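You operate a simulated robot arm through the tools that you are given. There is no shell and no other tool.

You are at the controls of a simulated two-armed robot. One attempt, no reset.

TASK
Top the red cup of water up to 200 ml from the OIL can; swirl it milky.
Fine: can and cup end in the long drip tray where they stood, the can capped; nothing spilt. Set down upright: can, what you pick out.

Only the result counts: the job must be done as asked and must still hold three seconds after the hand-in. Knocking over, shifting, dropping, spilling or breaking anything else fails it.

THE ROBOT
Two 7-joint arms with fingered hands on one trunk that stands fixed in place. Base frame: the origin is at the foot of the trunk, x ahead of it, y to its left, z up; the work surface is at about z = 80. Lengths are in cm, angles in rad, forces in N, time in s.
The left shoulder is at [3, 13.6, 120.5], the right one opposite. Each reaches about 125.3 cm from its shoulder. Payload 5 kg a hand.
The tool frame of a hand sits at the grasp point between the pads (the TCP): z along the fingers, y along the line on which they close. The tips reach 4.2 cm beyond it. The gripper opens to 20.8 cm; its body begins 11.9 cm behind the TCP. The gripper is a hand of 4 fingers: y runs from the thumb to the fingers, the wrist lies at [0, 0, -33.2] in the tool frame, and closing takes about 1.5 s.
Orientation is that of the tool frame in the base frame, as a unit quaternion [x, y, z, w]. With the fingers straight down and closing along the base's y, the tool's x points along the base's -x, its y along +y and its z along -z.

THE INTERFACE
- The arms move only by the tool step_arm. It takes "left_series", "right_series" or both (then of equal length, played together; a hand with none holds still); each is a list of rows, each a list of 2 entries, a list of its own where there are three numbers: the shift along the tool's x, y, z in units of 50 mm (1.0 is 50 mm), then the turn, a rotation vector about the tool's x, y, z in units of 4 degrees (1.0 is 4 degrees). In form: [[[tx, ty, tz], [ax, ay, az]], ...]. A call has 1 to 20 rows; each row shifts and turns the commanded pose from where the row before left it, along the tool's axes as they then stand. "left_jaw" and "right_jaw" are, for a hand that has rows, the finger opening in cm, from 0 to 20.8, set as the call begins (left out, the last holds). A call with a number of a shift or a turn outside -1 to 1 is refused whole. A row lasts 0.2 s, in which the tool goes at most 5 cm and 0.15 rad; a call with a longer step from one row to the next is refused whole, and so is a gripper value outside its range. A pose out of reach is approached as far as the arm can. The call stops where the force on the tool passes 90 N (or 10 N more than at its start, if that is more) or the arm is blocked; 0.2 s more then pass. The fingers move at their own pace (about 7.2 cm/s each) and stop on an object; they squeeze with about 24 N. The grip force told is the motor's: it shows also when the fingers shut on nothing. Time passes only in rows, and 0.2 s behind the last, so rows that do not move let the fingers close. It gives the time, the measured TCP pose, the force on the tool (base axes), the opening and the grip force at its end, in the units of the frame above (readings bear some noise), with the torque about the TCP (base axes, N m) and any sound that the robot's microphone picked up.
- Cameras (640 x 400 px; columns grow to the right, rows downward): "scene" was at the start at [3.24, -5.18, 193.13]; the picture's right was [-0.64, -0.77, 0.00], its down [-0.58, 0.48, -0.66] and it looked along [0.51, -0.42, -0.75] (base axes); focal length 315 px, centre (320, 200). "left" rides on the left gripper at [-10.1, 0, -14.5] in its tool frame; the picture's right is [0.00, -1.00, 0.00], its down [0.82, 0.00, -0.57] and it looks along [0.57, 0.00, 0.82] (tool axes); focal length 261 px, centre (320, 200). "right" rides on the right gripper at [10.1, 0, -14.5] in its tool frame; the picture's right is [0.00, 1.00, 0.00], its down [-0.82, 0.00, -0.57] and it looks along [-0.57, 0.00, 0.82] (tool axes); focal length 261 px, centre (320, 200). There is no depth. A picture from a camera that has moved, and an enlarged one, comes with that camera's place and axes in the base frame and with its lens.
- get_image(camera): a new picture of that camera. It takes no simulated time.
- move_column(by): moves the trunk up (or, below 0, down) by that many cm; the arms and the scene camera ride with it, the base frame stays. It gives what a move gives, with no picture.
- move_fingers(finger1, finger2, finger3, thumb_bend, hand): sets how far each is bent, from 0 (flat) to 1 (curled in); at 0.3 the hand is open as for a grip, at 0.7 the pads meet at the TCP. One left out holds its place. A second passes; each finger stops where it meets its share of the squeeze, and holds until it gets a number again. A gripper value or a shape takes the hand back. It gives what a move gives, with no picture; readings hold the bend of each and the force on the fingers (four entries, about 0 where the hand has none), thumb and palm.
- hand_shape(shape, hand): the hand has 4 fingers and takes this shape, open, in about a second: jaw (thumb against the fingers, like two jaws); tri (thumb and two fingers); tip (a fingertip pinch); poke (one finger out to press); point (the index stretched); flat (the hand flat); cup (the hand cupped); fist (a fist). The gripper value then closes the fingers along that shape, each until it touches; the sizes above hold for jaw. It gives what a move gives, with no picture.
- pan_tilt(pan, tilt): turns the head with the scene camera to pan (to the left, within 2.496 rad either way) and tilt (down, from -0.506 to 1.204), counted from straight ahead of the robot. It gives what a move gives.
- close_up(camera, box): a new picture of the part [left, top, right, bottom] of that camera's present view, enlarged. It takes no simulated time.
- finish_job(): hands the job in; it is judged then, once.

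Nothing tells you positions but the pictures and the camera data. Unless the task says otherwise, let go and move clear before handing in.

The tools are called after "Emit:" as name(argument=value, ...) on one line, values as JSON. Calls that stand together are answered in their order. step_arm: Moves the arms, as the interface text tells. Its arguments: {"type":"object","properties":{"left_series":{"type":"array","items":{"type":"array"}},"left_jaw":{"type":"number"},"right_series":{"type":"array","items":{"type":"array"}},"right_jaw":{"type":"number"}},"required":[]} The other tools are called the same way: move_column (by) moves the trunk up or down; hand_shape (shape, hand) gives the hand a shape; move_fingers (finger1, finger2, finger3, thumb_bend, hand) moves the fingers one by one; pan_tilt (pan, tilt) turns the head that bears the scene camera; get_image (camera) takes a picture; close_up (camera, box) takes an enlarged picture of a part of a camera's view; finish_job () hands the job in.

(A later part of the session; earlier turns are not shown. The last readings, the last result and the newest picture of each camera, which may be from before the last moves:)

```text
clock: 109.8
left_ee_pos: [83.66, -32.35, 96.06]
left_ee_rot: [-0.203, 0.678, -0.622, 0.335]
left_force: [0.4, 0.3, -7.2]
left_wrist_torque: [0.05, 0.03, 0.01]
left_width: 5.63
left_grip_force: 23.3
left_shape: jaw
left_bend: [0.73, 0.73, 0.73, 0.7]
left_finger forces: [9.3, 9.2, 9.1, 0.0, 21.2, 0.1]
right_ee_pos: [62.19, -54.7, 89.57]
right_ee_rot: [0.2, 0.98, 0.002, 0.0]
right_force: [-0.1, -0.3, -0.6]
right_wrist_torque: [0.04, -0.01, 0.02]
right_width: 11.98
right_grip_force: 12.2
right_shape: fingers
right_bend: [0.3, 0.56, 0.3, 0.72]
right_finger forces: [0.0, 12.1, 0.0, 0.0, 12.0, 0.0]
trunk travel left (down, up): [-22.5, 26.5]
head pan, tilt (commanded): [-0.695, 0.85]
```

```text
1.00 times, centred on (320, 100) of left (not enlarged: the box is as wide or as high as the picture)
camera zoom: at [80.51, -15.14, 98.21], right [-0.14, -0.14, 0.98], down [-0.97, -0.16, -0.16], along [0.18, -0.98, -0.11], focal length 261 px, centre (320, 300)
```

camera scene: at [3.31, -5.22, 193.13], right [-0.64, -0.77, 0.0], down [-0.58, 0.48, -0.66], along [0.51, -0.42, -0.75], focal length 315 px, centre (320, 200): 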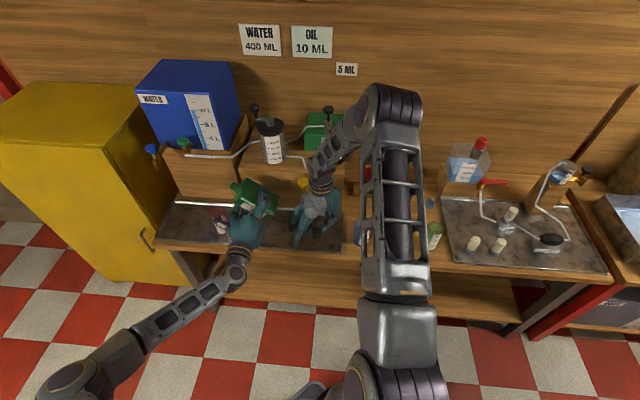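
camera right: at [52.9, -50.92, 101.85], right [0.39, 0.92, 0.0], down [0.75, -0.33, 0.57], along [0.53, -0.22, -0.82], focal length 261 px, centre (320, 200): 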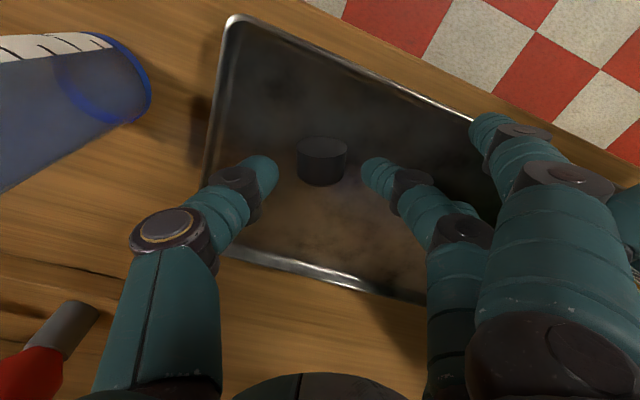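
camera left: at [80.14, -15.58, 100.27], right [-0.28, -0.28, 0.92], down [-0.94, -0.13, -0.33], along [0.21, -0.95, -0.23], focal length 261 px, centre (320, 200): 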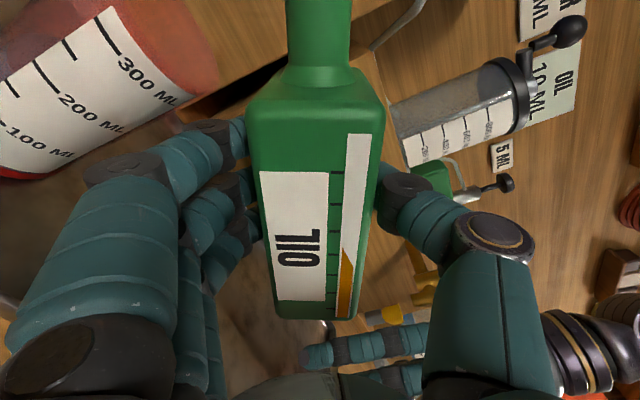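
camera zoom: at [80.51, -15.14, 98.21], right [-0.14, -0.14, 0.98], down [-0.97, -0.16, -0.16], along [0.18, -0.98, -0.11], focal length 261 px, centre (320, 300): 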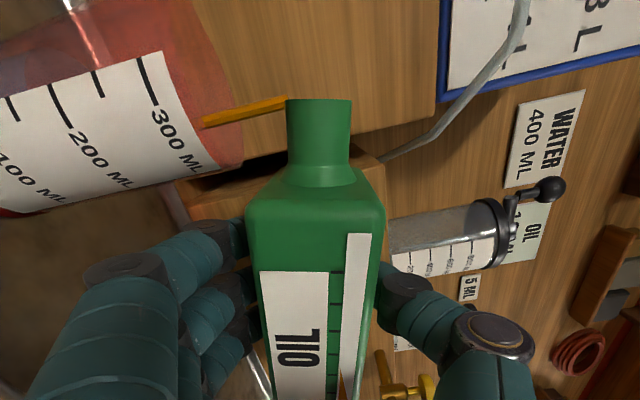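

174 ml, at about 14 ml/s. I'll hold about 0.8 s more.

Emit:
step_arm(left_series=[[[0, 0, 0], [0, 0, 0]], [[0, 0, 0], [0, 0, 0]], [[0, 0, 0], [0, 0, 0]]])

Emit:
close_up(camera="left", box=[0, 0, 120, 10])

```text
clock: 110.6
left_ee_pos: [83.68, -32.39, 96.2]
left_ee_rot: [-0.204, 0.677, -0.622, 0.336]
left_force: [-0.3, 0.4, -6.5]
left_wrist_torque: [0.07, 0.06, 0.01]
left_width: 5.61
left_grip_force: 24.7
left_shape: jaw
left_bend: [0.73, 0.73, 0.73, 0.7]
left_finger forces: [9.3, 9.1, 9.1, 0.0, 21.2, 0.0]
right_ee_pos: [62.06, -54.75, 89.46]
right_ee_rot: [0.199, 0.98, 0.002, -0.001]
right_force: [0.3, 0.9, -0.7]
right_wrist_torque: [-0.01, -0.01, 0.01]
right_width: 11.99
right_grip_force: 11.6
right_shape: fingers
right_bend: [0.3, 0.56, 0.3, 0.72]
right_finger forces: [0.0, 12.0, 0.0, 0.0, 11.9, 0.1]
trunk travel left (down, up): [-22.5, 26.5]
head pan, tilt (commanded): [-0.695, 0.85]
```

```text
5.33 times, centred on (60, 5) of left
camera zoom: at [80.52, -15.14, 98.21], right [-0.14, -0.14, 0.98], down [-0.97, -0.16, -0.16], along [0.18, -0.98, -0.11], focal length 1390 px, centre (1707, 1240)
```

zoom: 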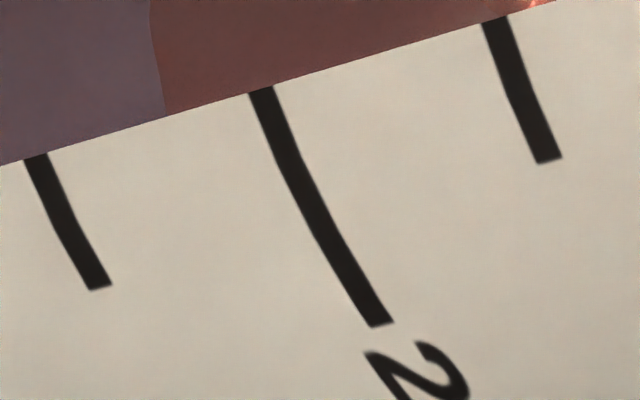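

179 ml and slowing as the surface nears the lip. I'll tilt another 0.4°.

Emit:
step_arm(left_series=[[[0, 0, 0], [0, 0, -0.1]], [[0, 0, 0], [0, 0, 0]], [[0, 0, 0], [0, 0, 0]], [[0, 0, 0], [0, 0, 0]]])

Emit:
close_up(camera="left", box=[0, 0, 120, 10])

Emit:
close_up(camera="left", box=[0, 0, 640, 200])

```text
clock: 111.6
left_ee_pos: [83.77, -32.49, 96.22]
left_ee_rot: [-0.206, 0.677, -0.623, 0.333]
left_force: [-0.6, 0.5, -6.0]
left_wrist_torque: [0.02, 0.04, -0.01]
left_width: 5.66
left_grip_force: 23.9
left_shape: jaw
left_bend: [0.73, 0.73, 0.73, 0.7]
left_finger forces: [9.3, 9.1, 9.1, 0.0, 21.2, 0.0]
right_ee_pos: [62.05, -54.68, 89.55]
right_ee_rot: [0.2, 0.98, 0.002, -0.001]
right_force: [0.8, 0.3, -0.6]
right_wrist_torque: [0.01, -0.04, 0.0]
right_width: 11.98
right_grip_force: 11.7
right_shape: fingers
right_bend: [0.3, 0.56, 0.3, 0.72]
right_finger forces: [0.1, 12.2, 0.0, 0.0, 12.0, 0.0]
trunk travel left (down, up): [-22.5, 26.5]
head pan, tilt (commanded): [-0.695, 0.85]
```

```text
5.33 times, centred on (60, 5) of left
camera zoom: at [80.55, -15.16, 98.14], right [-0.13, -0.13, 0.98], down [-0.97, -0.16, -0.16], along [0.18, -0.98, -0.11], focal length 1390 px, centre (1707, 1240)
```

zoom: 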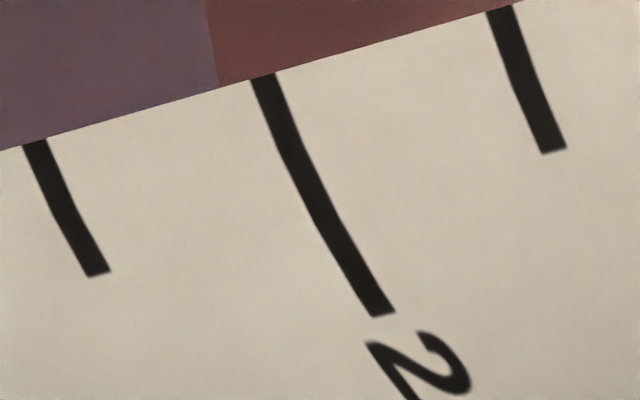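

```text
1.00 times, centred on (320, 100) of left (not enlarged: the box is as wide or as high as the picture)
camera zoom: at [80.55, -15.16, 98.14], right [-0.13, -0.13, 0.98], down [-0.97, -0.16, -0.16], along [0.18, -0.98, -0.11], focal length 261 px, centre (320, 300)
```

zoom: 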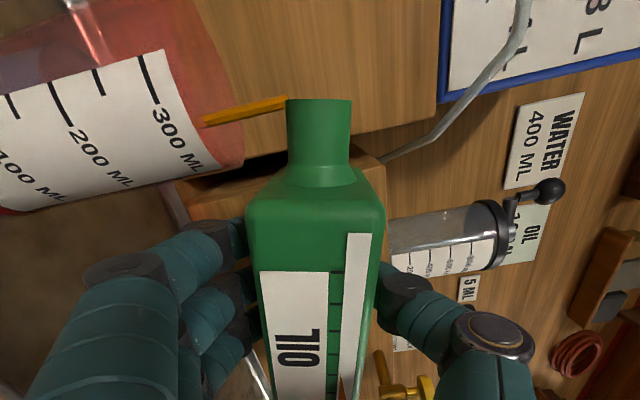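

190 ml. I'll hold briefly and read again.

Emit:
step_arm(left_series=[[[0, 0, 0], [0, 0, 0]]])

Emit:
close_up(camera="left", box=[0, 0, 120, 10])

```text
clock: 112.0
left_ee_pos: [83.7, -32.46, 96.1]
left_ee_rot: [-0.205, 0.676, -0.624, 0.333]
left_force: [0.4, 0.0, -5.8]
left_wrist_torque: [0.06, 0.0, -0.03]
left_width: 5.62
left_grip_force: 24.1
left_shape: jaw
left_bend: [0.73, 0.73, 0.73, 0.7]
left_finger forces: [9.3, 9.2, 9.1, 0.0, 21.2, 0.0]
right_ee_pos: [62.15, -54.62, 89.5]
right_ee_rot: [0.199, 0.98, 0.002, 0.0]
right_force: [-1.4, 0.0, -0.3]
right_wrist_torque: [-0.01, 0.0, -0.02]
right_width: 11.96
right_grip_force: 12.3
right_shape: fingers
right_bend: [0.3, 0.56, 0.3, 0.72]
right_finger forces: [0.1, 12.0, 0.0, 0.0, 11.9, 0.0]
trunk travel left (down, up): [-22.5, 26.5]
head pan, tilt (commanded): [-0.695, 0.85]
```

```text
5.33 times, centred on (60, 5) of left
camera zoom: at [80.55, -15.15, 98.14], right [-0.13, -0.13, 0.98], down [-0.97, -0.16, -0.16], along [0.18, -0.98, -0.11], focal length 1390 px, centre (1707, 1240)
```

zoom: 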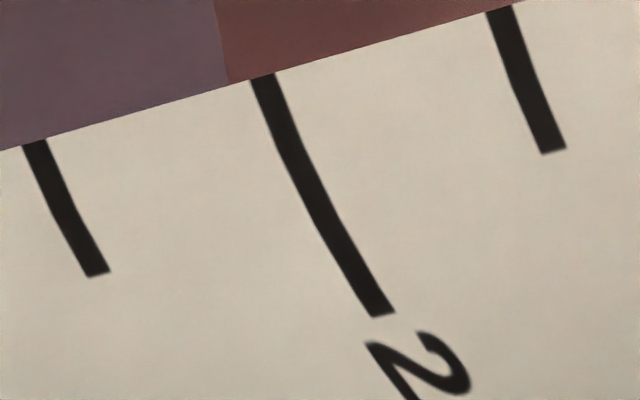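

192.5 ml. A final nudge of 0.16°, then watch.

Emit:
step_arm(left_series=[[[0, 0, 0], [0, 0, -0.04]], [[0, 0, 0], [0, 0, 0]]])

Emit:
close_up(camera="left", box=[0, 0, 120, 10])

```text
clock: 112.6
left_ee_pos: [83.71, -32.53, 96.18]
left_ee_rot: [-0.207, 0.676, -0.624, 0.332]
left_force: [-0.7, 0.4, -5.8]
left_wrist_torque: [0.06, 0.06, 0.0]
left_width: 5.65
left_grip_force: 23.4
left_shape: jaw
left_bend: [0.73, 0.73, 0.73, 0.7]
left_finger forces: [9.3, 9.2, 9.1, 0.0, 21.3, 0.2]
right_ee_pos: [62.1, -54.74, 89.45]
right_ee_rot: [0.2, 0.98, 0.002, 0.0]
right_force: [0.3, 0.2, -0.4]
right_wrist_torque: [0.0, -0.02, 0.01]
right_width: 11.95
right_grip_force: 12.4
right_shape: fingers
right_bend: [0.3, 0.56, 0.3, 0.72]
right_finger forces: [0.0, 12.2, 0.0, 0.0, 11.9, 0.1]
trunk travel left (down, up): [-22.5, 26.5]
head pan, tilt (commanded): [-0.695, 0.85]
```

```text
5.33 times, centred on (60, 5) of left
camera zoom: at [80.54, -15.19, 98.09], right [-0.13, -0.13, 0.98], down [-0.97, -0.17, -0.15], along [0.18, -0.98, -0.11], focal length 1390 px, centre (1707, 1240)
```

zoom: 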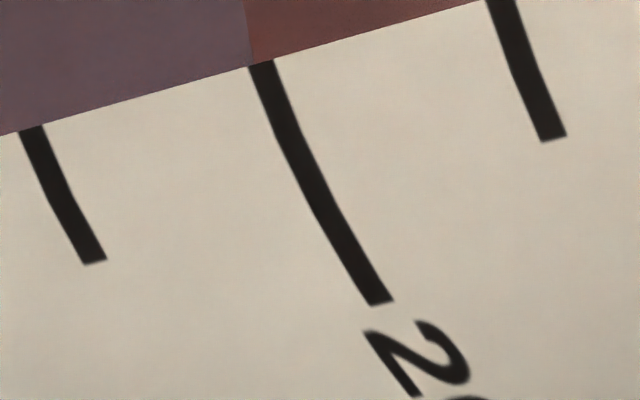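

197.6 ml by the outer scale (the true value is perhaps a couple of ml lower because of the wall thickness). One more short hold.

Emit:
step_arm(left_series=[[[0, 0, 0], [0, 0, 0]]])

Emit:
close_up(camera="left", box=[0, 0, 120, 10])

```text
clock: 113.0
left_ee_pos: [83.68, -32.42, 96.09]
left_ee_rot: [-0.206, 0.676, -0.625, 0.332]
left_force: [-0.8, -0.1, -5.1]
left_wrist_torque: [0.07, -0.01, 0.02]
left_width: 5.62
left_grip_force: 24.2
left_shape: jaw
left_bend: [0.73, 0.73, 0.73, 0.7]
left_finger forces: [9.3, 9.0, 9.1, 0.1, 21.3, 0.0]
right_ee_pos: [62.09, -54.78, 89.55]
right_ee_rot: [0.199, 0.98, 0.002, 0.0]
right_force: [0.6, -0.4, -0.6]
right_wrist_torque: [0.01, 0.02, 0.02]
right_width: 11.96
right_grip_force: 12.4
right_shape: fingers
right_bend: [0.3, 0.56, 0.3, 0.72]
right_finger forces: [0.0, 12.1, 0.1, 0.0, 11.9, 0.1]
trunk travel left (down, up): [-22.5, 26.5]
head pan, tilt (commanded): [-0.695, 0.85]
```

```text
5.33 times, centred on (60, 5) of left
camera zoom: at [80.54, -15.2, 98.1], right [-0.13, -0.13, 0.98], down [-0.97, -0.17, -0.15], along [0.18, -0.98, -0.11], focal length 1390 px, centre (1707, 1240)
```

zoom: 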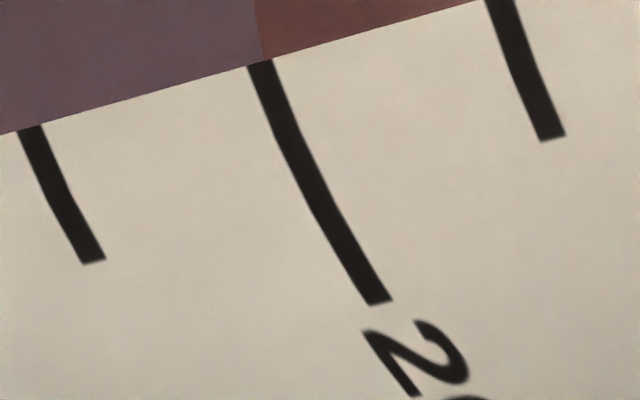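

201 ml on the scale. I'll roll back promptly to stop the flow, keeping the mouth above the cup.

Emit:
step_arm(left_series=[[[0, 0, 0], [0, 0, 1]], [[0, 0, 0], [0, 0, 1]], [[0, 0, 0], [0, 0, 1]], [[0, 0, 0], [0, 0, 0.5]], [[0, 0, 0], [0, 0, 0]]])

Emit:
close_up(camera="left", box=[0, 0, 220, 130])

Emit:
close_up(camera="left", box=[0, 0, 640, 200])

Emit:
close_up(camera="scene", box=[190, 170, 270, 250])

```text
clock: 114.2
left_ee_pos: [83.68, -32.54, 96.07]
left_ee_rot: [-0.121, 0.696, -0.58, 0.405]
left_force: [0.6, 0.5, -6.9]
left_wrist_torque: [0.08, 0.05, -0.01]
left_width: 5.63
left_grip_force: 23.9
left_shape: jaw
left_bend: [0.73, 0.73, 0.73, 0.7]
left_finger forces: [9.2, 9.1, 9.0, 0.1, 21.5, 0.1]
right_ee_pos: [61.99, -54.57, 89.47]
right_ee_rot: [0.199, 0.98, 0.002, -0.001]
right_force: [0.2, -0.3, -0.3]
right_wrist_torque: [-0.02, 0.01, 0.0]
right_width: 11.98
right_grip_force: 12.2
right_shape: fingers
right_bend: [0.3, 0.56, 0.3, 0.72]
right_finger forces: [0.0, 12.1, 0.0, 0.0, 11.8, 0.0]
trunk travel left (down, up): [-22.5, 26.5]
head pan, tilt (commanded): [-0.695, 0.85]
```

```text
2.91 times, centred on (110, 65) of left
camera zoom: at [79.98, -15.76, 100.44], right [-0.3, -0.3, 0.91], down [-0.93, -0.12, -0.34], along [0.21, -0.95, -0.24], focal length 758 px, centre (931, 593)
```

zoom: 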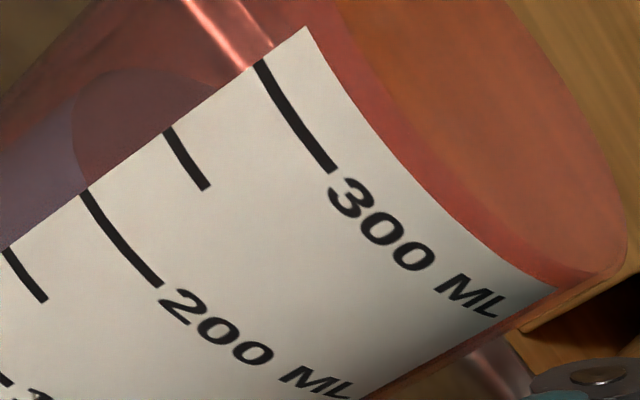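

```text
1.00 times, centred on (320, 100) of left (not enlarged: the box is as wide or as high as the picture)
camera zoom: at [79.98, -15.76, 100.44], right [-0.3, -0.3, 0.91], down [-0.93, -0.12, -0.34], along [0.21, -0.95, -0.24], focal length 261 px, centre (320, 300)
```

zoom: 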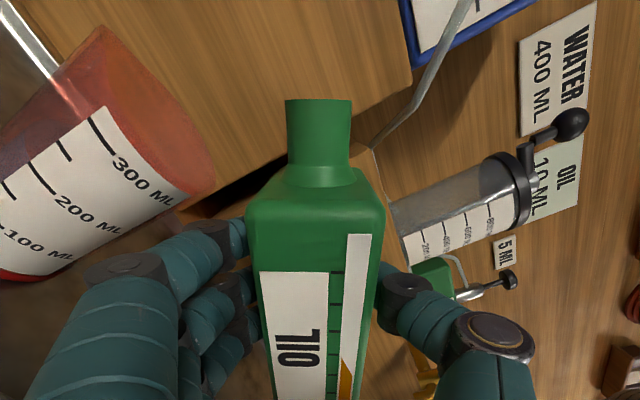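

```text
5.00 times, centred on (230, 210) of scene
camera zoom: at [3.31, -5.21, 193.12], right [-0.64, -0.77, 0.0], down [-0.58, 0.48, -0.66], along [0.51, -0.42, -0.75], focal length 1575 px, centre (770, 150)
```

zoom: 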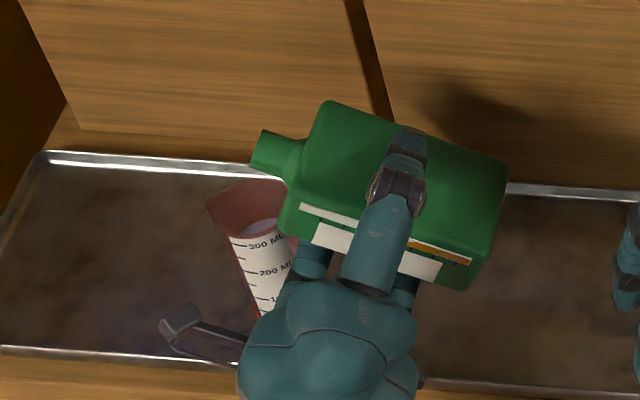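

Emit:
close_up(camera="left", box=[0, 30, 80, 80])

```text
8.00 times, centred on (40, 55) of left
camera zoom: at [79.98, -15.76, 100.44], right [-0.3, -0.3, 0.91], down [-0.93, -0.12, -0.34], along [0.21, -0.95, -0.24], focal length 2085 px, centre (2560, 1360)
```

zoom: 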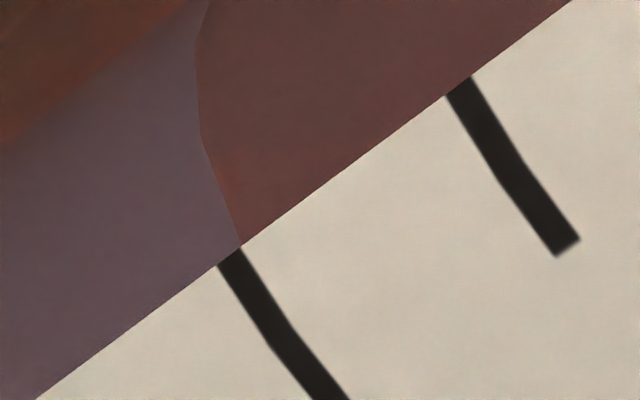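

Level reads about 201–203 on the outer scale depending on view angle. I'll look at the rim to judge the wall thickness, so I can correct for parallax.

Emit:
close_up(camera="left", box=[150, 20, 230, 90])

Emit:
close_up(camera="scene", box=[212, 200, 240, 235])

```text
5.71 times, centred on (190, 55) of left
camera zoom: at [79.98, -15.76, 100.44], right [-0.3, -0.3, 0.91], down [-0.93, -0.12, -0.34], along [0.21, -0.95, -0.24], focal length 1489 px, centre (1063, 1029)
```

zoom: 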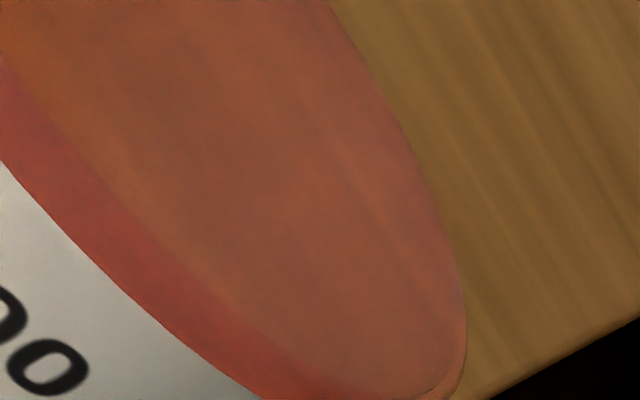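

```text
11.43 times, centred on (226, 218) of scene
camera zoom: at [3.31, -5.21, 193.12], right [-0.64, -0.77, 0.0], down [-0.58, 0.48, -0.66], along [0.51, -0.42, -0.75], focal length 3600 px, centre (1394, 0)
```

zoom: 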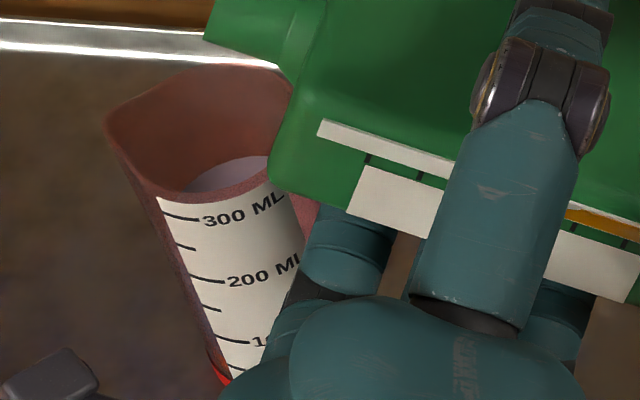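

Wall thickness is under 1 mm, so the true level is about 200 ml. I'll now withdraw the can to the right and up, then roll it upright.

Emit:
step_arm(left_series=[[[0.0947, -0.228, 0.0567], [0, 0, 0]], [[0.0947, -0.228, 0.0567], [0, 0, 0]], [[0.0947, -0.228, 0.0567], [0, 0, 0]], [[0.0947, -0.228, 0.0567], [0, 0, 0]], [[0.0947, -0.228, 0.0567], [0, 0, 0]], [[0.0947, -0.228, 0.0567], [0, 0, 0]], [[0, 0, 0], [0, 0, 0]]])

Emit:
step_arm(left_series=[[[0, 0, 0], [0, 0, 1]], [[0, 0, 0], [0, 0, 1]], [[0, 0, 0], [0, 0, 1]], [[0, 0, 0], [0, 0, 1]], [[0, 0, 0], [0, 0, 1]], [[0, 0, 0], [0, 0, 1]], [[0, 0, 0], [0, 0, 1]], [[0, 0, 0], [0, 0, 1]], [[0, 0, 0], [0, 0, 1]], [[0, 0, 0], [0, 0, 1]], [[0, 0, 0], [0, 0, 1]], [[0, 0, 0], [0, 0, 1]], [[0, 0, 0], [0, 0, 1]], [[0, 0, 0], [0, 0, 1]], [[0, 0, 0], [0, 0, 1]], [[0, 0, 0], [0, 0, 1]], [[0, 0, 0], [0, 0, 0.24]], [[0, 0, 0], [0, 0, 0]]])

Emit:
get_image(camera="left")

Emit:
close_up(camera="scene", box=[180, 160, 300, 260])

```text
clock: 115.8
left_ee_pos: [81.1, -37.49, 100.85]
left_ee_rot: [-0.123, 0.697, -0.578, 0.406]
left_force: [0.2, 0.2, -6.2]
left_wrist_torque: [0.09, 0.03, -0.01]
left_width: 5.63
left_grip_force: 24.0
left_shape: jaw
left_bend: [0.73, 0.73, 0.73, 0.7]
left_finger forces: [9.1, 9.1, 9.0, 0.1, 21.5, 0.0]
right_ee_pos: [62.04, -54.76, 89.54]
right_ee_rot: [0.199, 0.98, 0.003, -0.001]
right_force: [0.1, 0.3, 0.5]
right_wrist_torque: [-0.06, 0.01, 0.02]
right_width: 11.98
right_grip_force: 12.1
right_shape: fingers
right_bend: [0.3, 0.56, 0.3, 0.72]
right_finger forces: [0.1, 12.2, 0.0, 0.1, 11.9, 0.0]
trunk travel left (down, up): [-22.5, 26.5]
head pan, tilt (commanded): [-0.695, 0.85]
```

```text
clock: 119.6
left_ee_pos: [81.0, -37.36, 101.19]
left_ee_rot: [0.271, 0.653, -0.271, 0.653]
left_force: [-0.4, 0.0, -6.3]
left_wrist_torque: [0.09, 0.08, 0.0]
left_width: 5.63
left_grip_force: 23.9
left_shape: jaw
left_bend: [0.73, 0.73, 0.73, 0.7]
left_finger forces: [8.1, 7.8, 7.8, 0.1, 23.5, 0.0]
right_ee_pos: [62.03, -54.76, 89.49]
right_ee_rot: [0.199, 0.98, 0.001, 0.0]
right_force: [-0.2, 0.4, -0.6]
right_wrist_torque: [0.02, -0.01, 0.01]
right_width: 12.01
right_grip_force: 12.0
right_shape: fingers
right_bend: [0.3, 0.56, 0.3, 0.72]
right_finger forces: [0.0, 12.1, 0.1, 0.1, 11.9, 0.0]
trunk travel left (down, up): [-22.5, 26.5]
head pan, tilt (commanded): [-0.695, 0.85]
```

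```text
taken
camera left: at [70.87, -27.12, 111.32], right [-0.71, -0.71, 0.0], down [-0.41, 0.4, -0.82], along [0.58, -0.58, -0.57], focal length 261 px, centre (320, 200)
```

left: 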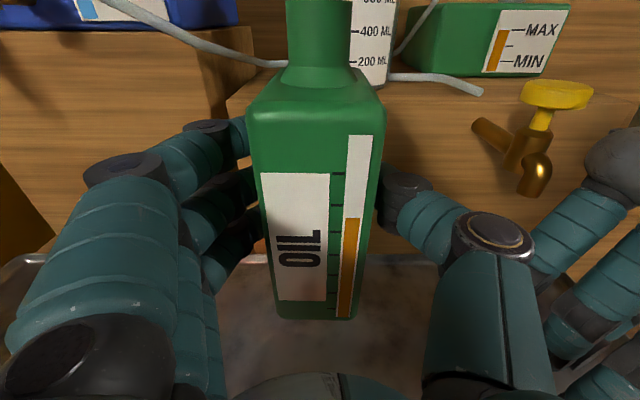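

```text
4.00 times, centred on (240, 210) of scene
camera zoom: at [3.3, -5.22, 193.12], right [-0.64, -0.77, 0.0], down [-0.58, 0.48, -0.66], along [0.51, -0.42, -0.75], focal length 1260 px, centre (640, 160)
```

zoom: 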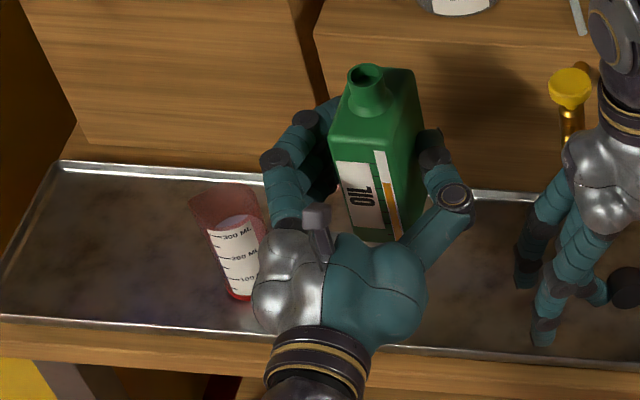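

The can is upright and nothing seems spilt. I'll lower it back onto its original spot in the tray.

Emit:
step_arm(left_series=[[[0.2, 0, 0], [0, 0, 0]], [[0.4, 0, 0], [0, 0, 0]], [[0.4, 0, 0], [0, 0, 0]], [[0.4, 0, 0], [0, 0, 0]], [[0.4, 0, 0], [0, 0, 0]], [[0.3, 0, 0], [0, 0, 0]], [[0.16, 0, 0], [0, 0, 0]], [[0.06, 0, 0], [0, 0, 0]], [[0, 0, 0], [0, 0, 0]]])

```text
clock: 121.6
left_ee_pos: [81.04, -37.44, 89.49]
left_ee_rot: [0.27, 0.653, -0.27, 0.653]
left_force: [0.8, -0.4, -6.0]
left_wrist_torque: [0.06, 0.09, -0.01]
left_width: 5.67
left_grip_force: 23.2
left_shape: jaw
left_bend: [0.73, 0.73, 0.73, 0.7]
left_finger forces: [8.3, 7.9, 7.7, 0.1, 23.7, 0.0]
right_ee_pos: [62.04, -54.68, 89.56]
right_ee_rot: [0.2, 0.98, 0.002, -0.001]
right_force: [-0.1, -0.7, 0.0]
right_wrist_torque: [-0.01, 0.01, 0.0]
right_width: 11.96
right_grip_force: 11.7
right_shape: fingers
right_bend: [0.3, 0.56, 0.3, 0.72]
right_finger forces: [0.0, 12.1, 0.0, 0.0, 11.9, 0.0]
trunk travel left (down, up): [-22.5, 26.5]
head pan, tilt (commanded): [-0.695, 0.85]
```

Emit:
step_arm(left_series=[[[0.03, 0, 0], [0, 0, 0]], [[0.03, 0, 0], [0, 0, 0]], [[0.02, 0, 0], [0, 0, 0]], [[0, 0, 0], [0, 0, 0]]])

Emit:
get_image(camera="left")

```text
clock: 122.6
left_ee_pos: [81.14, -37.59, 89.04]
left_ee_rot: [0.271, 0.653, -0.271, 0.653]
left_force: [1.0, -1.5, -2.3]
left_wrist_torque: [0.07, 0.1, 0.04]
left_width: 5.63
left_grip_force: 24.1
left_shape: jaw
left_bend: [0.73, 0.73, 0.73, 0.7]
left_finger forces: [8.0, 7.7, 7.7, 0.0, 23.7, 0.0]
right_ee_pos: [61.96, -54.76, 89.59]
right_ee_rot: [0.199, 0.98, 0.002, -0.001]
right_force: [-0.6, -1.2, -0.4]
right_wrist_torque: [0.01, 0.01, -0.01]
right_width: 12.01
right_grip_force: 11.9
right_shape: fingers
right_bend: [0.3, 0.56, 0.3, 0.72]
right_finger forces: [0.0, 12.1, 0.0, 0.1, 11.9, 0.1]
trunk travel left (down, up): [-22.5, 26.5]
head pan, tilt (commanded): [-0.695, 0.85]
```

```text
taken
camera left: at [70.9, -27.2, 99.31], right [-0.71, -0.71, 0.0], down [-0.41, 0.4, -0.82], along [0.58, -0.58, -0.57], focal length 261 px, centre (320, 200)
```

left: 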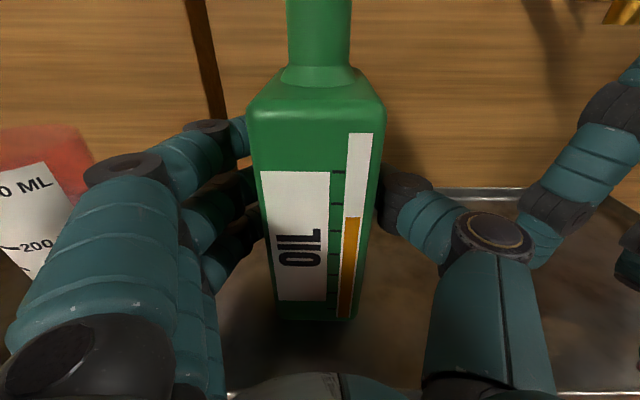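

Emit:
step_arm(left_series=[[[0.02, 0, 0], [0, 0, 0]], [[0, 0, 0], [0, 0, 0]]])

```text
clock: 123.2
left_ee_pos: [81.06, -37.54, 89.15]
left_ee_rot: [0.271, 0.652, -0.271, 0.654]
left_force: [0.5, -0.3, 3.5]
left_wrist_torque: [-0.05, -0.03, 0.01]
left_width: 5.66
left_grip_force: 23.7
left_shape: jaw
left_bend: [0.73, 0.73, 0.73, 0.7]
left_finger forces: [8.0, 7.6, 8.0, 0.0, 24.1, 0.1]
right_ee_pos: [62.07, -54.74, 89.51]
right_ee_rot: [0.2, 0.98, 0.002, 0.0]
right_force: [-0.2, -0.7, 0.1]
right_wrist_torque: [0.01, 0.0, -0.05]
right_width: 11.96
right_grip_force: 12.2
right_shape: fingers
right_bend: [0.3, 0.56, 0.3, 0.72]
right_finger forces: [0.0, 12.0, 0.1, 0.0, 11.9, 0.0]
trunk travel left (down, up): [-22.5, 26.5]
head pan, tilt (commanded): [-0.695, 0.85]
```

The can rests on the tray. I'll open the left hand and back straight out, then move it aside to the left.

Emit:
step_arm(left_series=[[[0, 0, 0], [0, 0, 0]], [[0, 0, 0], [0, 0, 0]], [[0, 0, 0], [0, 0, 0]], [[0, 0, 0], [0, 0, 0]]], left_jaw=9)

Emit:
get_image(camera="left")

```text
clock: 124.2
left_ee_pos: [81.08, -37.46, 89.04]
left_ee_rot: [0.271, 0.653, -0.271, 0.653]
left_force: [-0.9, 0.7, -0.1]
left_wrist_torque: [-0.04, -0.02, -0.01]
left_width: 8.91
left_grip_force: 0.1
left_shape: jaw
left_bend: [0.73, 0.73, 0.73, 0.7]
left_finger forces: [0.0, 0.0, 0.0, 0.0, 0.0, 0.1]
right_ee_pos: [62.05, -54.66, 89.59]
right_ee_rot: [0.199, 0.98, 0.002, -0.001]
right_force: [-0.3, -0.1, -0.1]
right_wrist_torque: [-0.01, 0.02, 0.01]
right_width: 11.96
right_grip_force: 12.3
right_shape: fingers
right_bend: [0.3, 0.56, 0.3, 0.72]
right_finger forces: [0.1, 12.1, 0.0, 0.0, 11.9, 0.0]
trunk travel left (down, up): [-22.5, 26.5]
head pan, tilt (commanded): [-0.695, 0.85]
```

```text
taken
camera left: at [70.9, -27.18, 99.2], right [-0.71, -0.71, 0.0], down [-0.41, 0.4, -0.82], along [0.58, -0.58, -0.57], focal length 261 px, centre (320, 200)
```

left: 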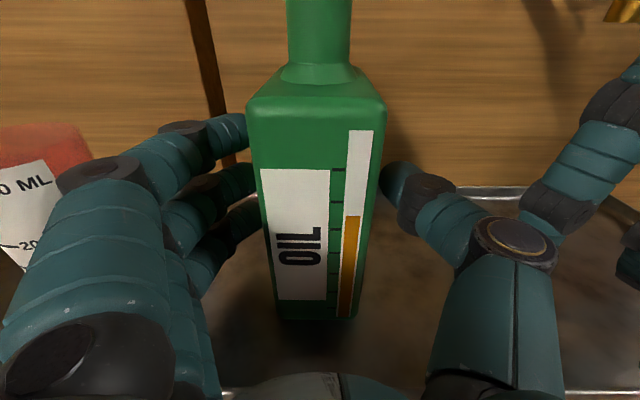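

The can stands free. I'll retreat the left hand straight back.

Emit:
step_arm(left_series=[[[0, 0, -0.2], [0, 0, 0]], [[0, 0, -0.4], [0, 0, 0]], [[0, 0, -0.5], [0, 0, 0]], [[0, 0, -0.6], [0, 0, 0]], [[0, 0, -0.6], [0, 0, 0]], [[0, 0, -0.6], [0, 0, 0]], [[0, 0, -0.6], [0, 0, 0]], [[-0.5, 0.6, -0.3], [0, 0, 0]], [[-0.5, 0.7, -0.2], [0, 0, 0]], [[-0.4, 0.8, 0], [0, 0, 0]], [[0, 0.8, 0], [0, 0, 0]], [[0, 0, 0], [0, 0, 0]]])

Emit:
get_image(camera="scene")

Emit:
get_image(camera="left")

```text
clock: 126.8
left_ee_pos: [77.16, -12.84, 96.06]
left_ee_rot: [0.271, 0.653, -0.271, 0.653]
left_force: [0.2, -0.2, 0.1]
left_wrist_torque: [0.02, 0.02, 0.03]
left_width: 8.95
left_grip_force: 0.1
left_shape: jaw
left_bend: [0.73, 0.73, 0.73, 0.7]
left_finger forces: [0.0, 0.1, 0.1, 0.1, 0.1, 0.1]
right_ee_pos: [61.96, -54.74, 89.6]
right_ee_rot: [0.199, 0.98, 0.002, 0.0]
right_force: [-0.4, 0.4, 0.3]
right_wrist_torque: [0.03, -0.04, 0.03]
right_width: 11.95
right_grip_force: 12.4
right_shape: fingers
right_bend: [0.3, 0.56, 0.3, 0.72]
right_finger forces: [0.0, 12.0, 0.0, 0.1, 11.9, 0.0]
trunk travel left (down, up): [-22.5, 26.5]
head pan, tilt (commanded): [-0.695, 0.85]
```

```text
taken
camera scene: at [3.2, -5.23, 193.13], right [-0.64, -0.77, 0.0], down [-0.58, 0.48, -0.66], along [0.51, -0.42, -0.75], focal length 315 px, centre (320, 200)
```

scene: 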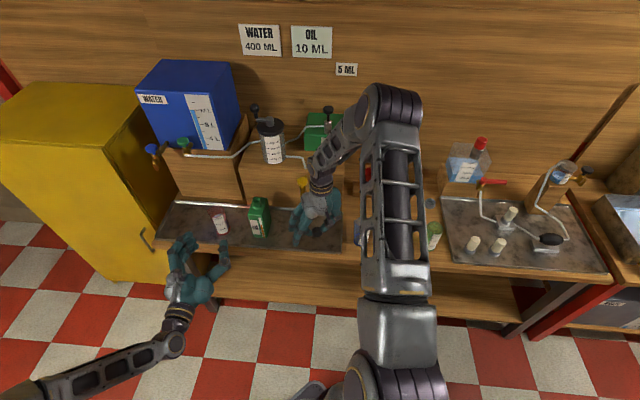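

```text
taken
camera left: at [66.93, -2.56, 106.21], right [-0.71, -0.71, 0.0], down [-0.41, 0.4, -0.82], along [0.58, -0.58, -0.57], focal length 261 px, centre (320, 200)
```

left: 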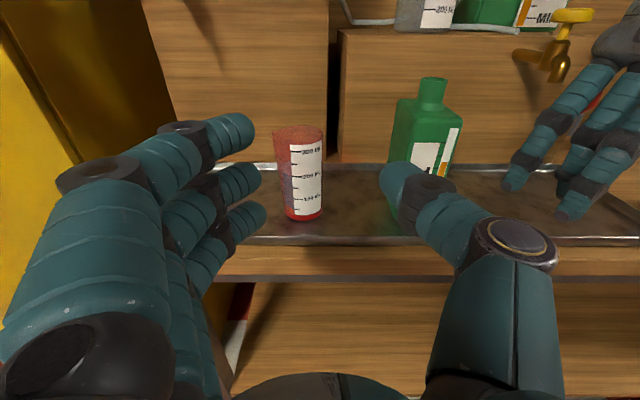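

The left hand is clear and its camera has a good view of the cup and the open can. I'll check the cup level from here and locate the neck precisely.

Emit:
close_up(camera="left", box=[270, 115, 340, 225])

Emit:
close_up(camera="left", box=[385, 65, 480, 185])

Emit:
close_up(camera="scene", box=[235, 185, 285, 240])

Emit:
close_up(camera="right", box=[240, 100, 420, 240])

```text
3.64 times, centred on (305, 170) of left
camera zoom: at [66.93, -2.56, 106.21], right [-0.71, -0.71, 0.0], down [-0.41, 0.4, -0.82], along [0.58, -0.58, -0.57], focal length 948 px, centre (374, 309)
```

zoom: 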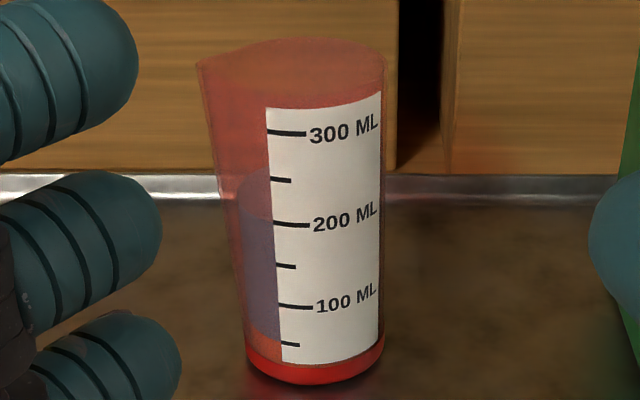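

```text
3.33 times, centred on (432, 125) of left
camera zoom: at [66.93, -2.56, 106.21], right [-0.71, -0.71, 0.0], down [-0.41, 0.4, -0.82], along [0.58, -0.58, -0.57], focal length 869 px, centre (-55, 450)
```

zoom: 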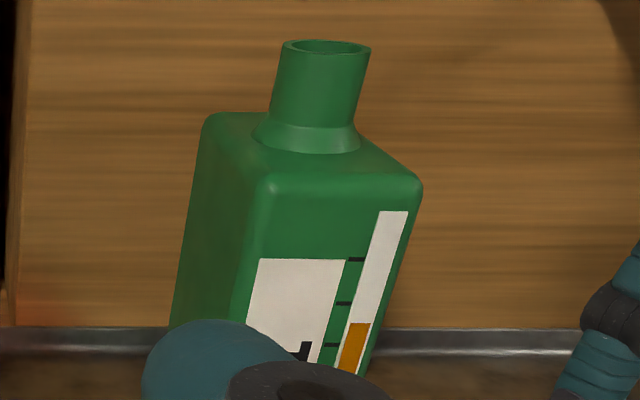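

```text
7.27 times, centred on (260, 212) of scene
camera zoom: at [3.2, -5.23, 193.13], right [-0.64, -0.77, 0.0], down [-0.58, 0.48, -0.66], along [0.51, -0.42, -0.75], focal length 2291 px, centre (756, 109)
```

zoom: 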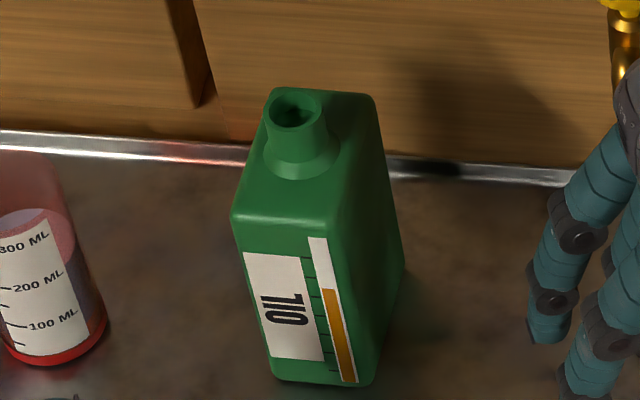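

```text
2.86 times, centred on (330, 170) of right
camera zoom: at [52.63, -50.72, 104.12], right [0.39, 0.92, 0.0], down [0.75, -0.33, 0.57], along [0.53, -0.22, -0.82], focal length 745 px, centre (291, 286)
```

zoom: 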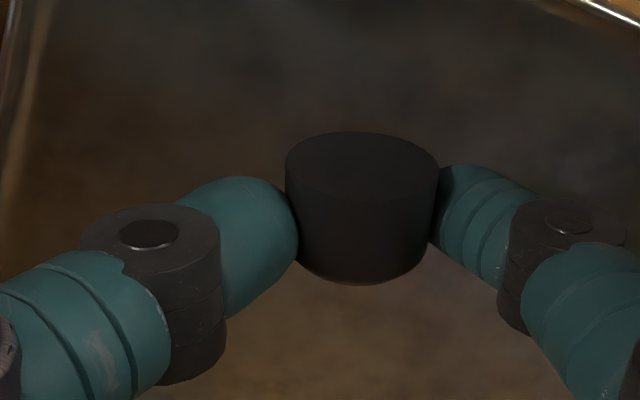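

The cup reads 200 ml from this lower view angle too. The open neck is at about [82.0, -38.4], top z≈99.9. I'll raise the right hand with the cap, first easing away from the tap, then go up.

Emit:
step_arm(right_series=[[[0.3, 0, 0], [0, 0, 0]], [[0.3, 0, 0], [0, 0, 0]], [[0.3, 0, -0.1], [0, 0, 0]], [[0, 0, -0.3], [0, 0, 0]], [[0, 0, -0.5], [0, 0, 0]], [[0, 0, -0.6], [0, 0, 0]], [[0, 0, -0.6], [0, 0, 0]], [[0, 0, -0.6], [0, 0, 0]], [[0, 0, -0.6], [0, 0, 0]], [[0, 0, -0.6], [0, 0, 0]], [[0, 0, -0.6], [0, 0, 0]], [[0, 0, -0.6], [0, 0, 0]], [[0, 0, -0.4], [0, 0, 0]], [[0, 0, -0.2], [0, 0, 0]], [[0, 0, 0], [0, 0, 0]]])

Emit:
get_image(camera="scene")

Emit:
get_image(camera="right")

```text
clock: 130.0
left_ee_pos: [77.16, -12.82, 96.03]
left_ee_rot: [0.27, 0.653, -0.27, 0.654]
left_force: [0.8, -0.6, 0.7]
left_wrist_torque: [0.01, -0.02, 0.01]
left_width: 8.99
left_grip_force: 0.0
left_shape: jaw
left_bend: [0.73, 0.73, 0.73, 0.7]
left_finger forces: [0.1, 0.0, 0.2, 0.0, 0.0, 0.0]
right_ee_pos: [57.77, -53.09, 118.18]
right_ee_rot: [0.199, 0.98, 0.002, -0.001]
right_force: [0.9, 0.1, 0.1]
right_wrist_torque: [0.0, 0.03, -0.02]
right_width: 11.95
right_grip_force: 11.6
right_shape: fingers
right_bend: [0.3, 0.56, 0.3, 0.72]
right_finger forces: [0.0, 12.1, 0.1, 0.0, 11.8, 0.0]
trunk travel left (down, up): [-22.5, 26.5]
head pan, tilt (commanded): [-0.695, 0.85]
```

```text
taken
camera scene: at [3.27, -5.2, 193.12], right [-0.64, -0.77, 0.0], down [-0.58, 0.48, -0.66], along [0.51, -0.42, -0.75], focal length 315 px, centre (320, 200)
```

scene: 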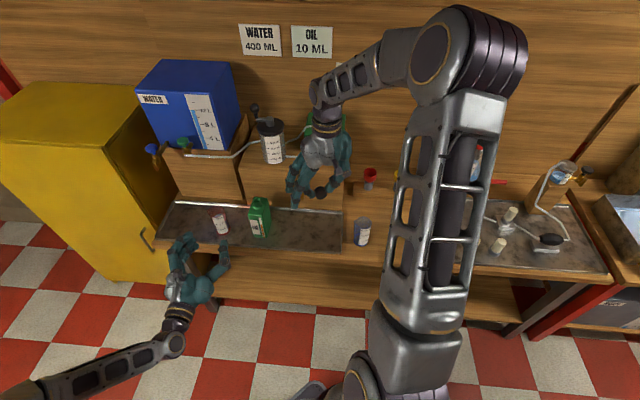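

```text
taken
camera right: at [48.48, -49.07, 132.69], right [0.39, 0.92, 0.0], down [0.75, -0.33, 0.57], along [0.53, -0.22, -0.82], focal length 261 px, centre (320, 200)
```

right: 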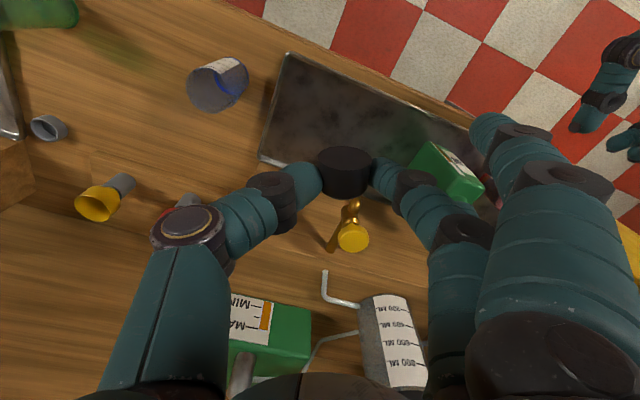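

Emit:
step_arm(right_series=[[[-0.2, 0.29, 0], [0, 0, 0]], [[-0.414, 0.577, 0], [0, 0, 0]], [[-0.414, 0.577, 0], [0, 0, 0]], [[-0.414, 0.577, 0], [0, 0, 0]], [[-0.414, 0.577, 0], [0, 0, 0]], [[-0.414, 0.577, 0], [0, 0, 0]], [[-0.2, 0.29, 0], [0, 0, 0]], [[0, 0, 0], [0, -0.5, 0]], [[0, 0, 0], [0, -1, 0]], [[0, 0, 0], [0, -1, 0]], [[0, 0, 0], [0, -1, 0]], [[0, 0, 0], [0, -1, 0]], [[0, 0, 0], [0, -1, 0]], [[0, 0, 0], [0, -1, 0]], [[0, 0, 0], [0, -1, 0]], [[0, 0, 0], [0, 0, 0]]])

Emit:
get_image(camera="scene")

Emit:
get_image(camera="right")

Emit:
get_image(camera="left")

```text
clock: 133.4
left_ee_pos: [77.18, -12.92, 96.1]
left_ee_rot: [0.271, 0.653, -0.272, 0.653]
left_force: [0.8, -0.1, 0.0]
left_wrist_torque: [-0.01, 0.01, -0.01]
left_width: 8.98
left_grip_force: 0.0
left_shape: jaw
left_bend: [0.73, 0.73, 0.73, 0.7]
left_finger forces: [0.0, 0.1, 0.0, 0.1, 0.1, 0.0]
right_ee_pos: [75.93, -41.92, 118.08]
right_ee_rot: [0.192, 0.946, -0.049, 0.255]
right_force: [0.1, -1.0, 0.5]
right_wrist_torque: [0.05, -0.03, 0.04]
right_width: 11.93
right_grip_force: 12.5
right_shape: fingers
right_bend: [0.3, 0.56, 0.3, 0.72]
right_finger forces: [0.0, 12.0, 0.0, 0.1, 11.6, 0.1]
trunk travel left (down, up): [-22.5, 26.5]
head pan, tilt (commanded): [-0.695, 0.85]
```

```text
taken
camera scene: at [3.27, -5.24, 193.13], right [-0.64, -0.77, 0.0], down [-0.58, 0.48, -0.66], along [0.51, -0.42, -0.75], focal length 315 px, centre (320, 200)
```

scene: 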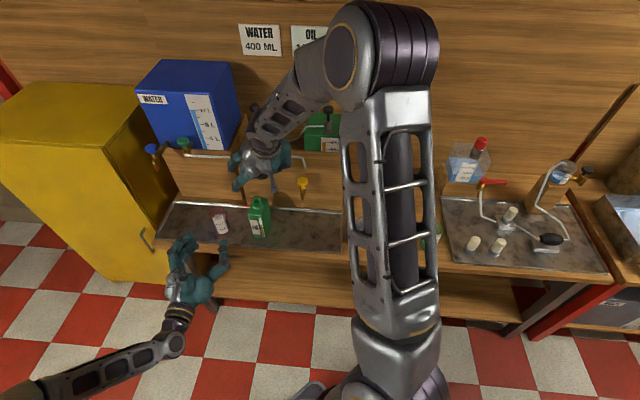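

```text
taken
camera right: at [61.25, -35.71, 125.71], right [0.39, 0.92, 0.01], down [0.39, -0.17, 0.91], along [0.83, -0.35, -0.43], focal length 261 px, centre (320, 200)
```

right: 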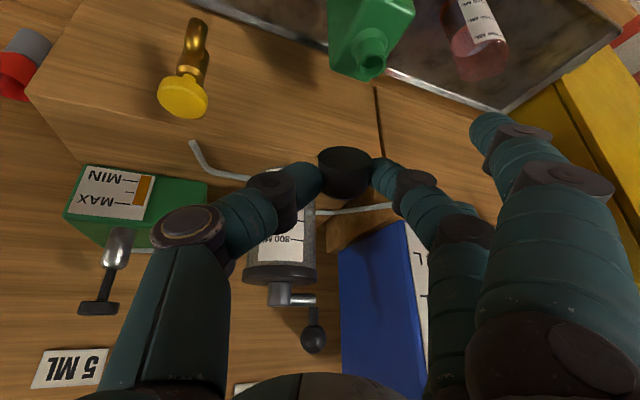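

```text
taken
camera left: at [66.96, -2.6, 106.19], right [-0.71, -0.71, 0.0], down [-0.41, 0.4, -0.82], along [0.58, -0.58, -0.57], focal length 261 px, centre (320, 200)
```

left: 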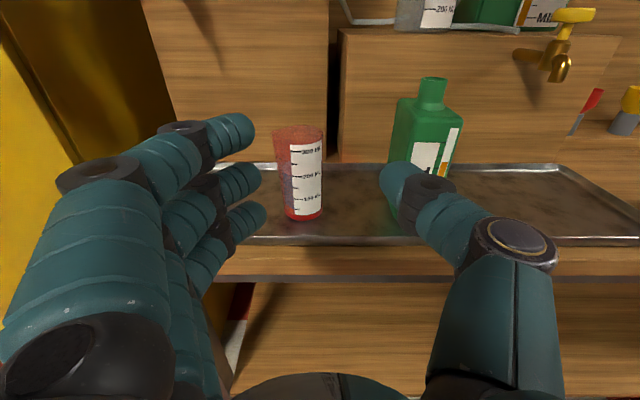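

Emit:
step_arm(right_series=[[[0, 0, 0], [0, -1, 0]], [[0, 0, 0], [0, -1, 0]], [[0, 0, 0], [0, -1, 0]], [[0, 0, 0], [0, -1, 0]], [[0, 0, 0], [0, -1, 0]], [[0, 0, 0], [0, -1, 0]], [[0, 0, 0], [0, -1, 0]], [[0, 0, 0], [0, -1, 0]], [[0, 0, 0], [0, -1, 0]], [[0, 0, 0], [0, -1, 0]], [[0, 0, 0], [0, -1, 0]], [[0, 0, 0], [0, -1, 0]], [[0, 0, 0], [0, -1, 0]], [[0, 0, 0], [0, -1, 0]], [[0, 0, 0], [0, -1, 0]], [[0, 0, 0], [0, 0, 0]]])

Emit:
get_image(camera="scene")

Emit:
get_image(camera="right")

Emit:
close_up(camera="left", box=[0, 0, 640, 200])

```text
clock: 136.8
left_ee_pos: [77.15, -12.8, 96.12]
left_ee_rot: [0.27, 0.653, -0.271, 0.654]
left_force: [-0.7, -0.6, 1.1]
left_wrist_torque: [0.0, 0.0, 0.02]
left_width: 8.95
left_grip_force: 0.1
left_shape: jaw
left_bend: [0.73, 0.73, 0.73, 0.7]
left_finger forces: [0.0, 0.0, 0.1, 0.1, 0.1, 0.0]
right_ee_pos: [75.36, -41.65, 115.68]
right_ee_rot: [0.15, 0.719, -0.134, 0.666]
right_force: [-0.1, -0.7, -0.8]
right_wrist_torque: [0.03, 0.01, 0.01]
right_width: 11.93
right_grip_force: 12.3
right_shape: fingers
right_bend: [0.3, 0.56, 0.3, 0.72]
right_finger forces: [0.0, 11.6, 0.0, 0.0, 11.4, 0.0]
right hand out of reach, approached as far as the arm can: row 2, 3
trunk travel left (down, up): [-22.5, 26.5]
head pan, tilt (commanded): [-0.695, 0.85]
```

```text
taken
camera scene: at [3.2, -5.14, 193.14], right [-0.64, -0.77, 0.0], down [-0.58, 0.48, -0.66], along [0.51, -0.42, -0.75], focal length 315 px, centre (320, 200)
```

scene: 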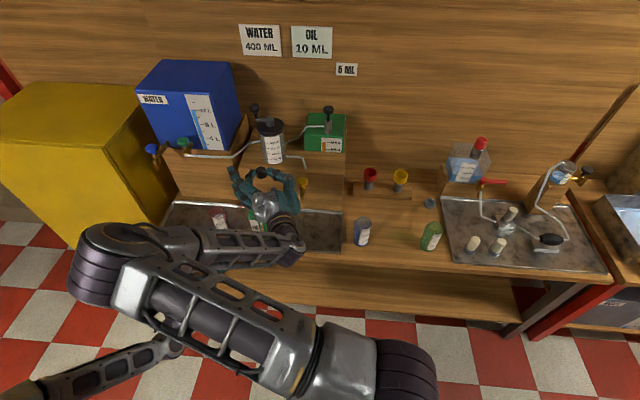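

```text
taken
camera right: at [61.42, -35.43, 106.79], right [0.39, 0.92, 0.01], down [-0.47, 0.19, 0.86], along [0.79, -0.35, 0.51], focal length 261 px, centre (320, 200)
```

right: 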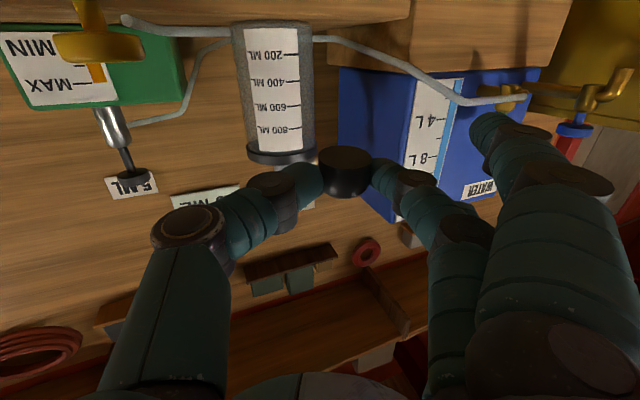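

```text
1.00 times, centred on (320, 100) of left (not enlarged: the box is as wide or as high as the picture)
camera zoom: at [66.92, -2.53, 106.22], right [-0.71, -0.71, 0.0], down [-0.41, 0.4, -0.82], along [0.58, -0.58, -0.57], focal length 261 px, centre (320, 300)
```

zoom: 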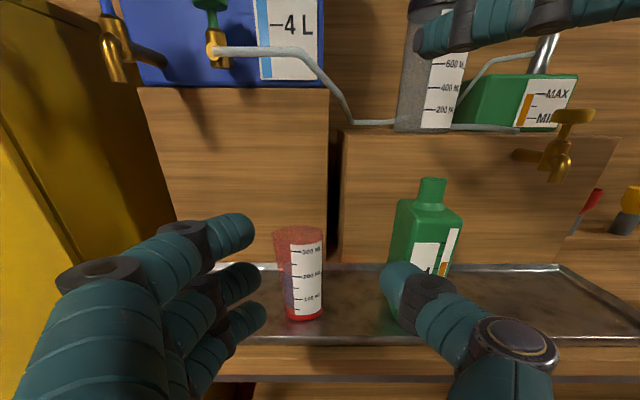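

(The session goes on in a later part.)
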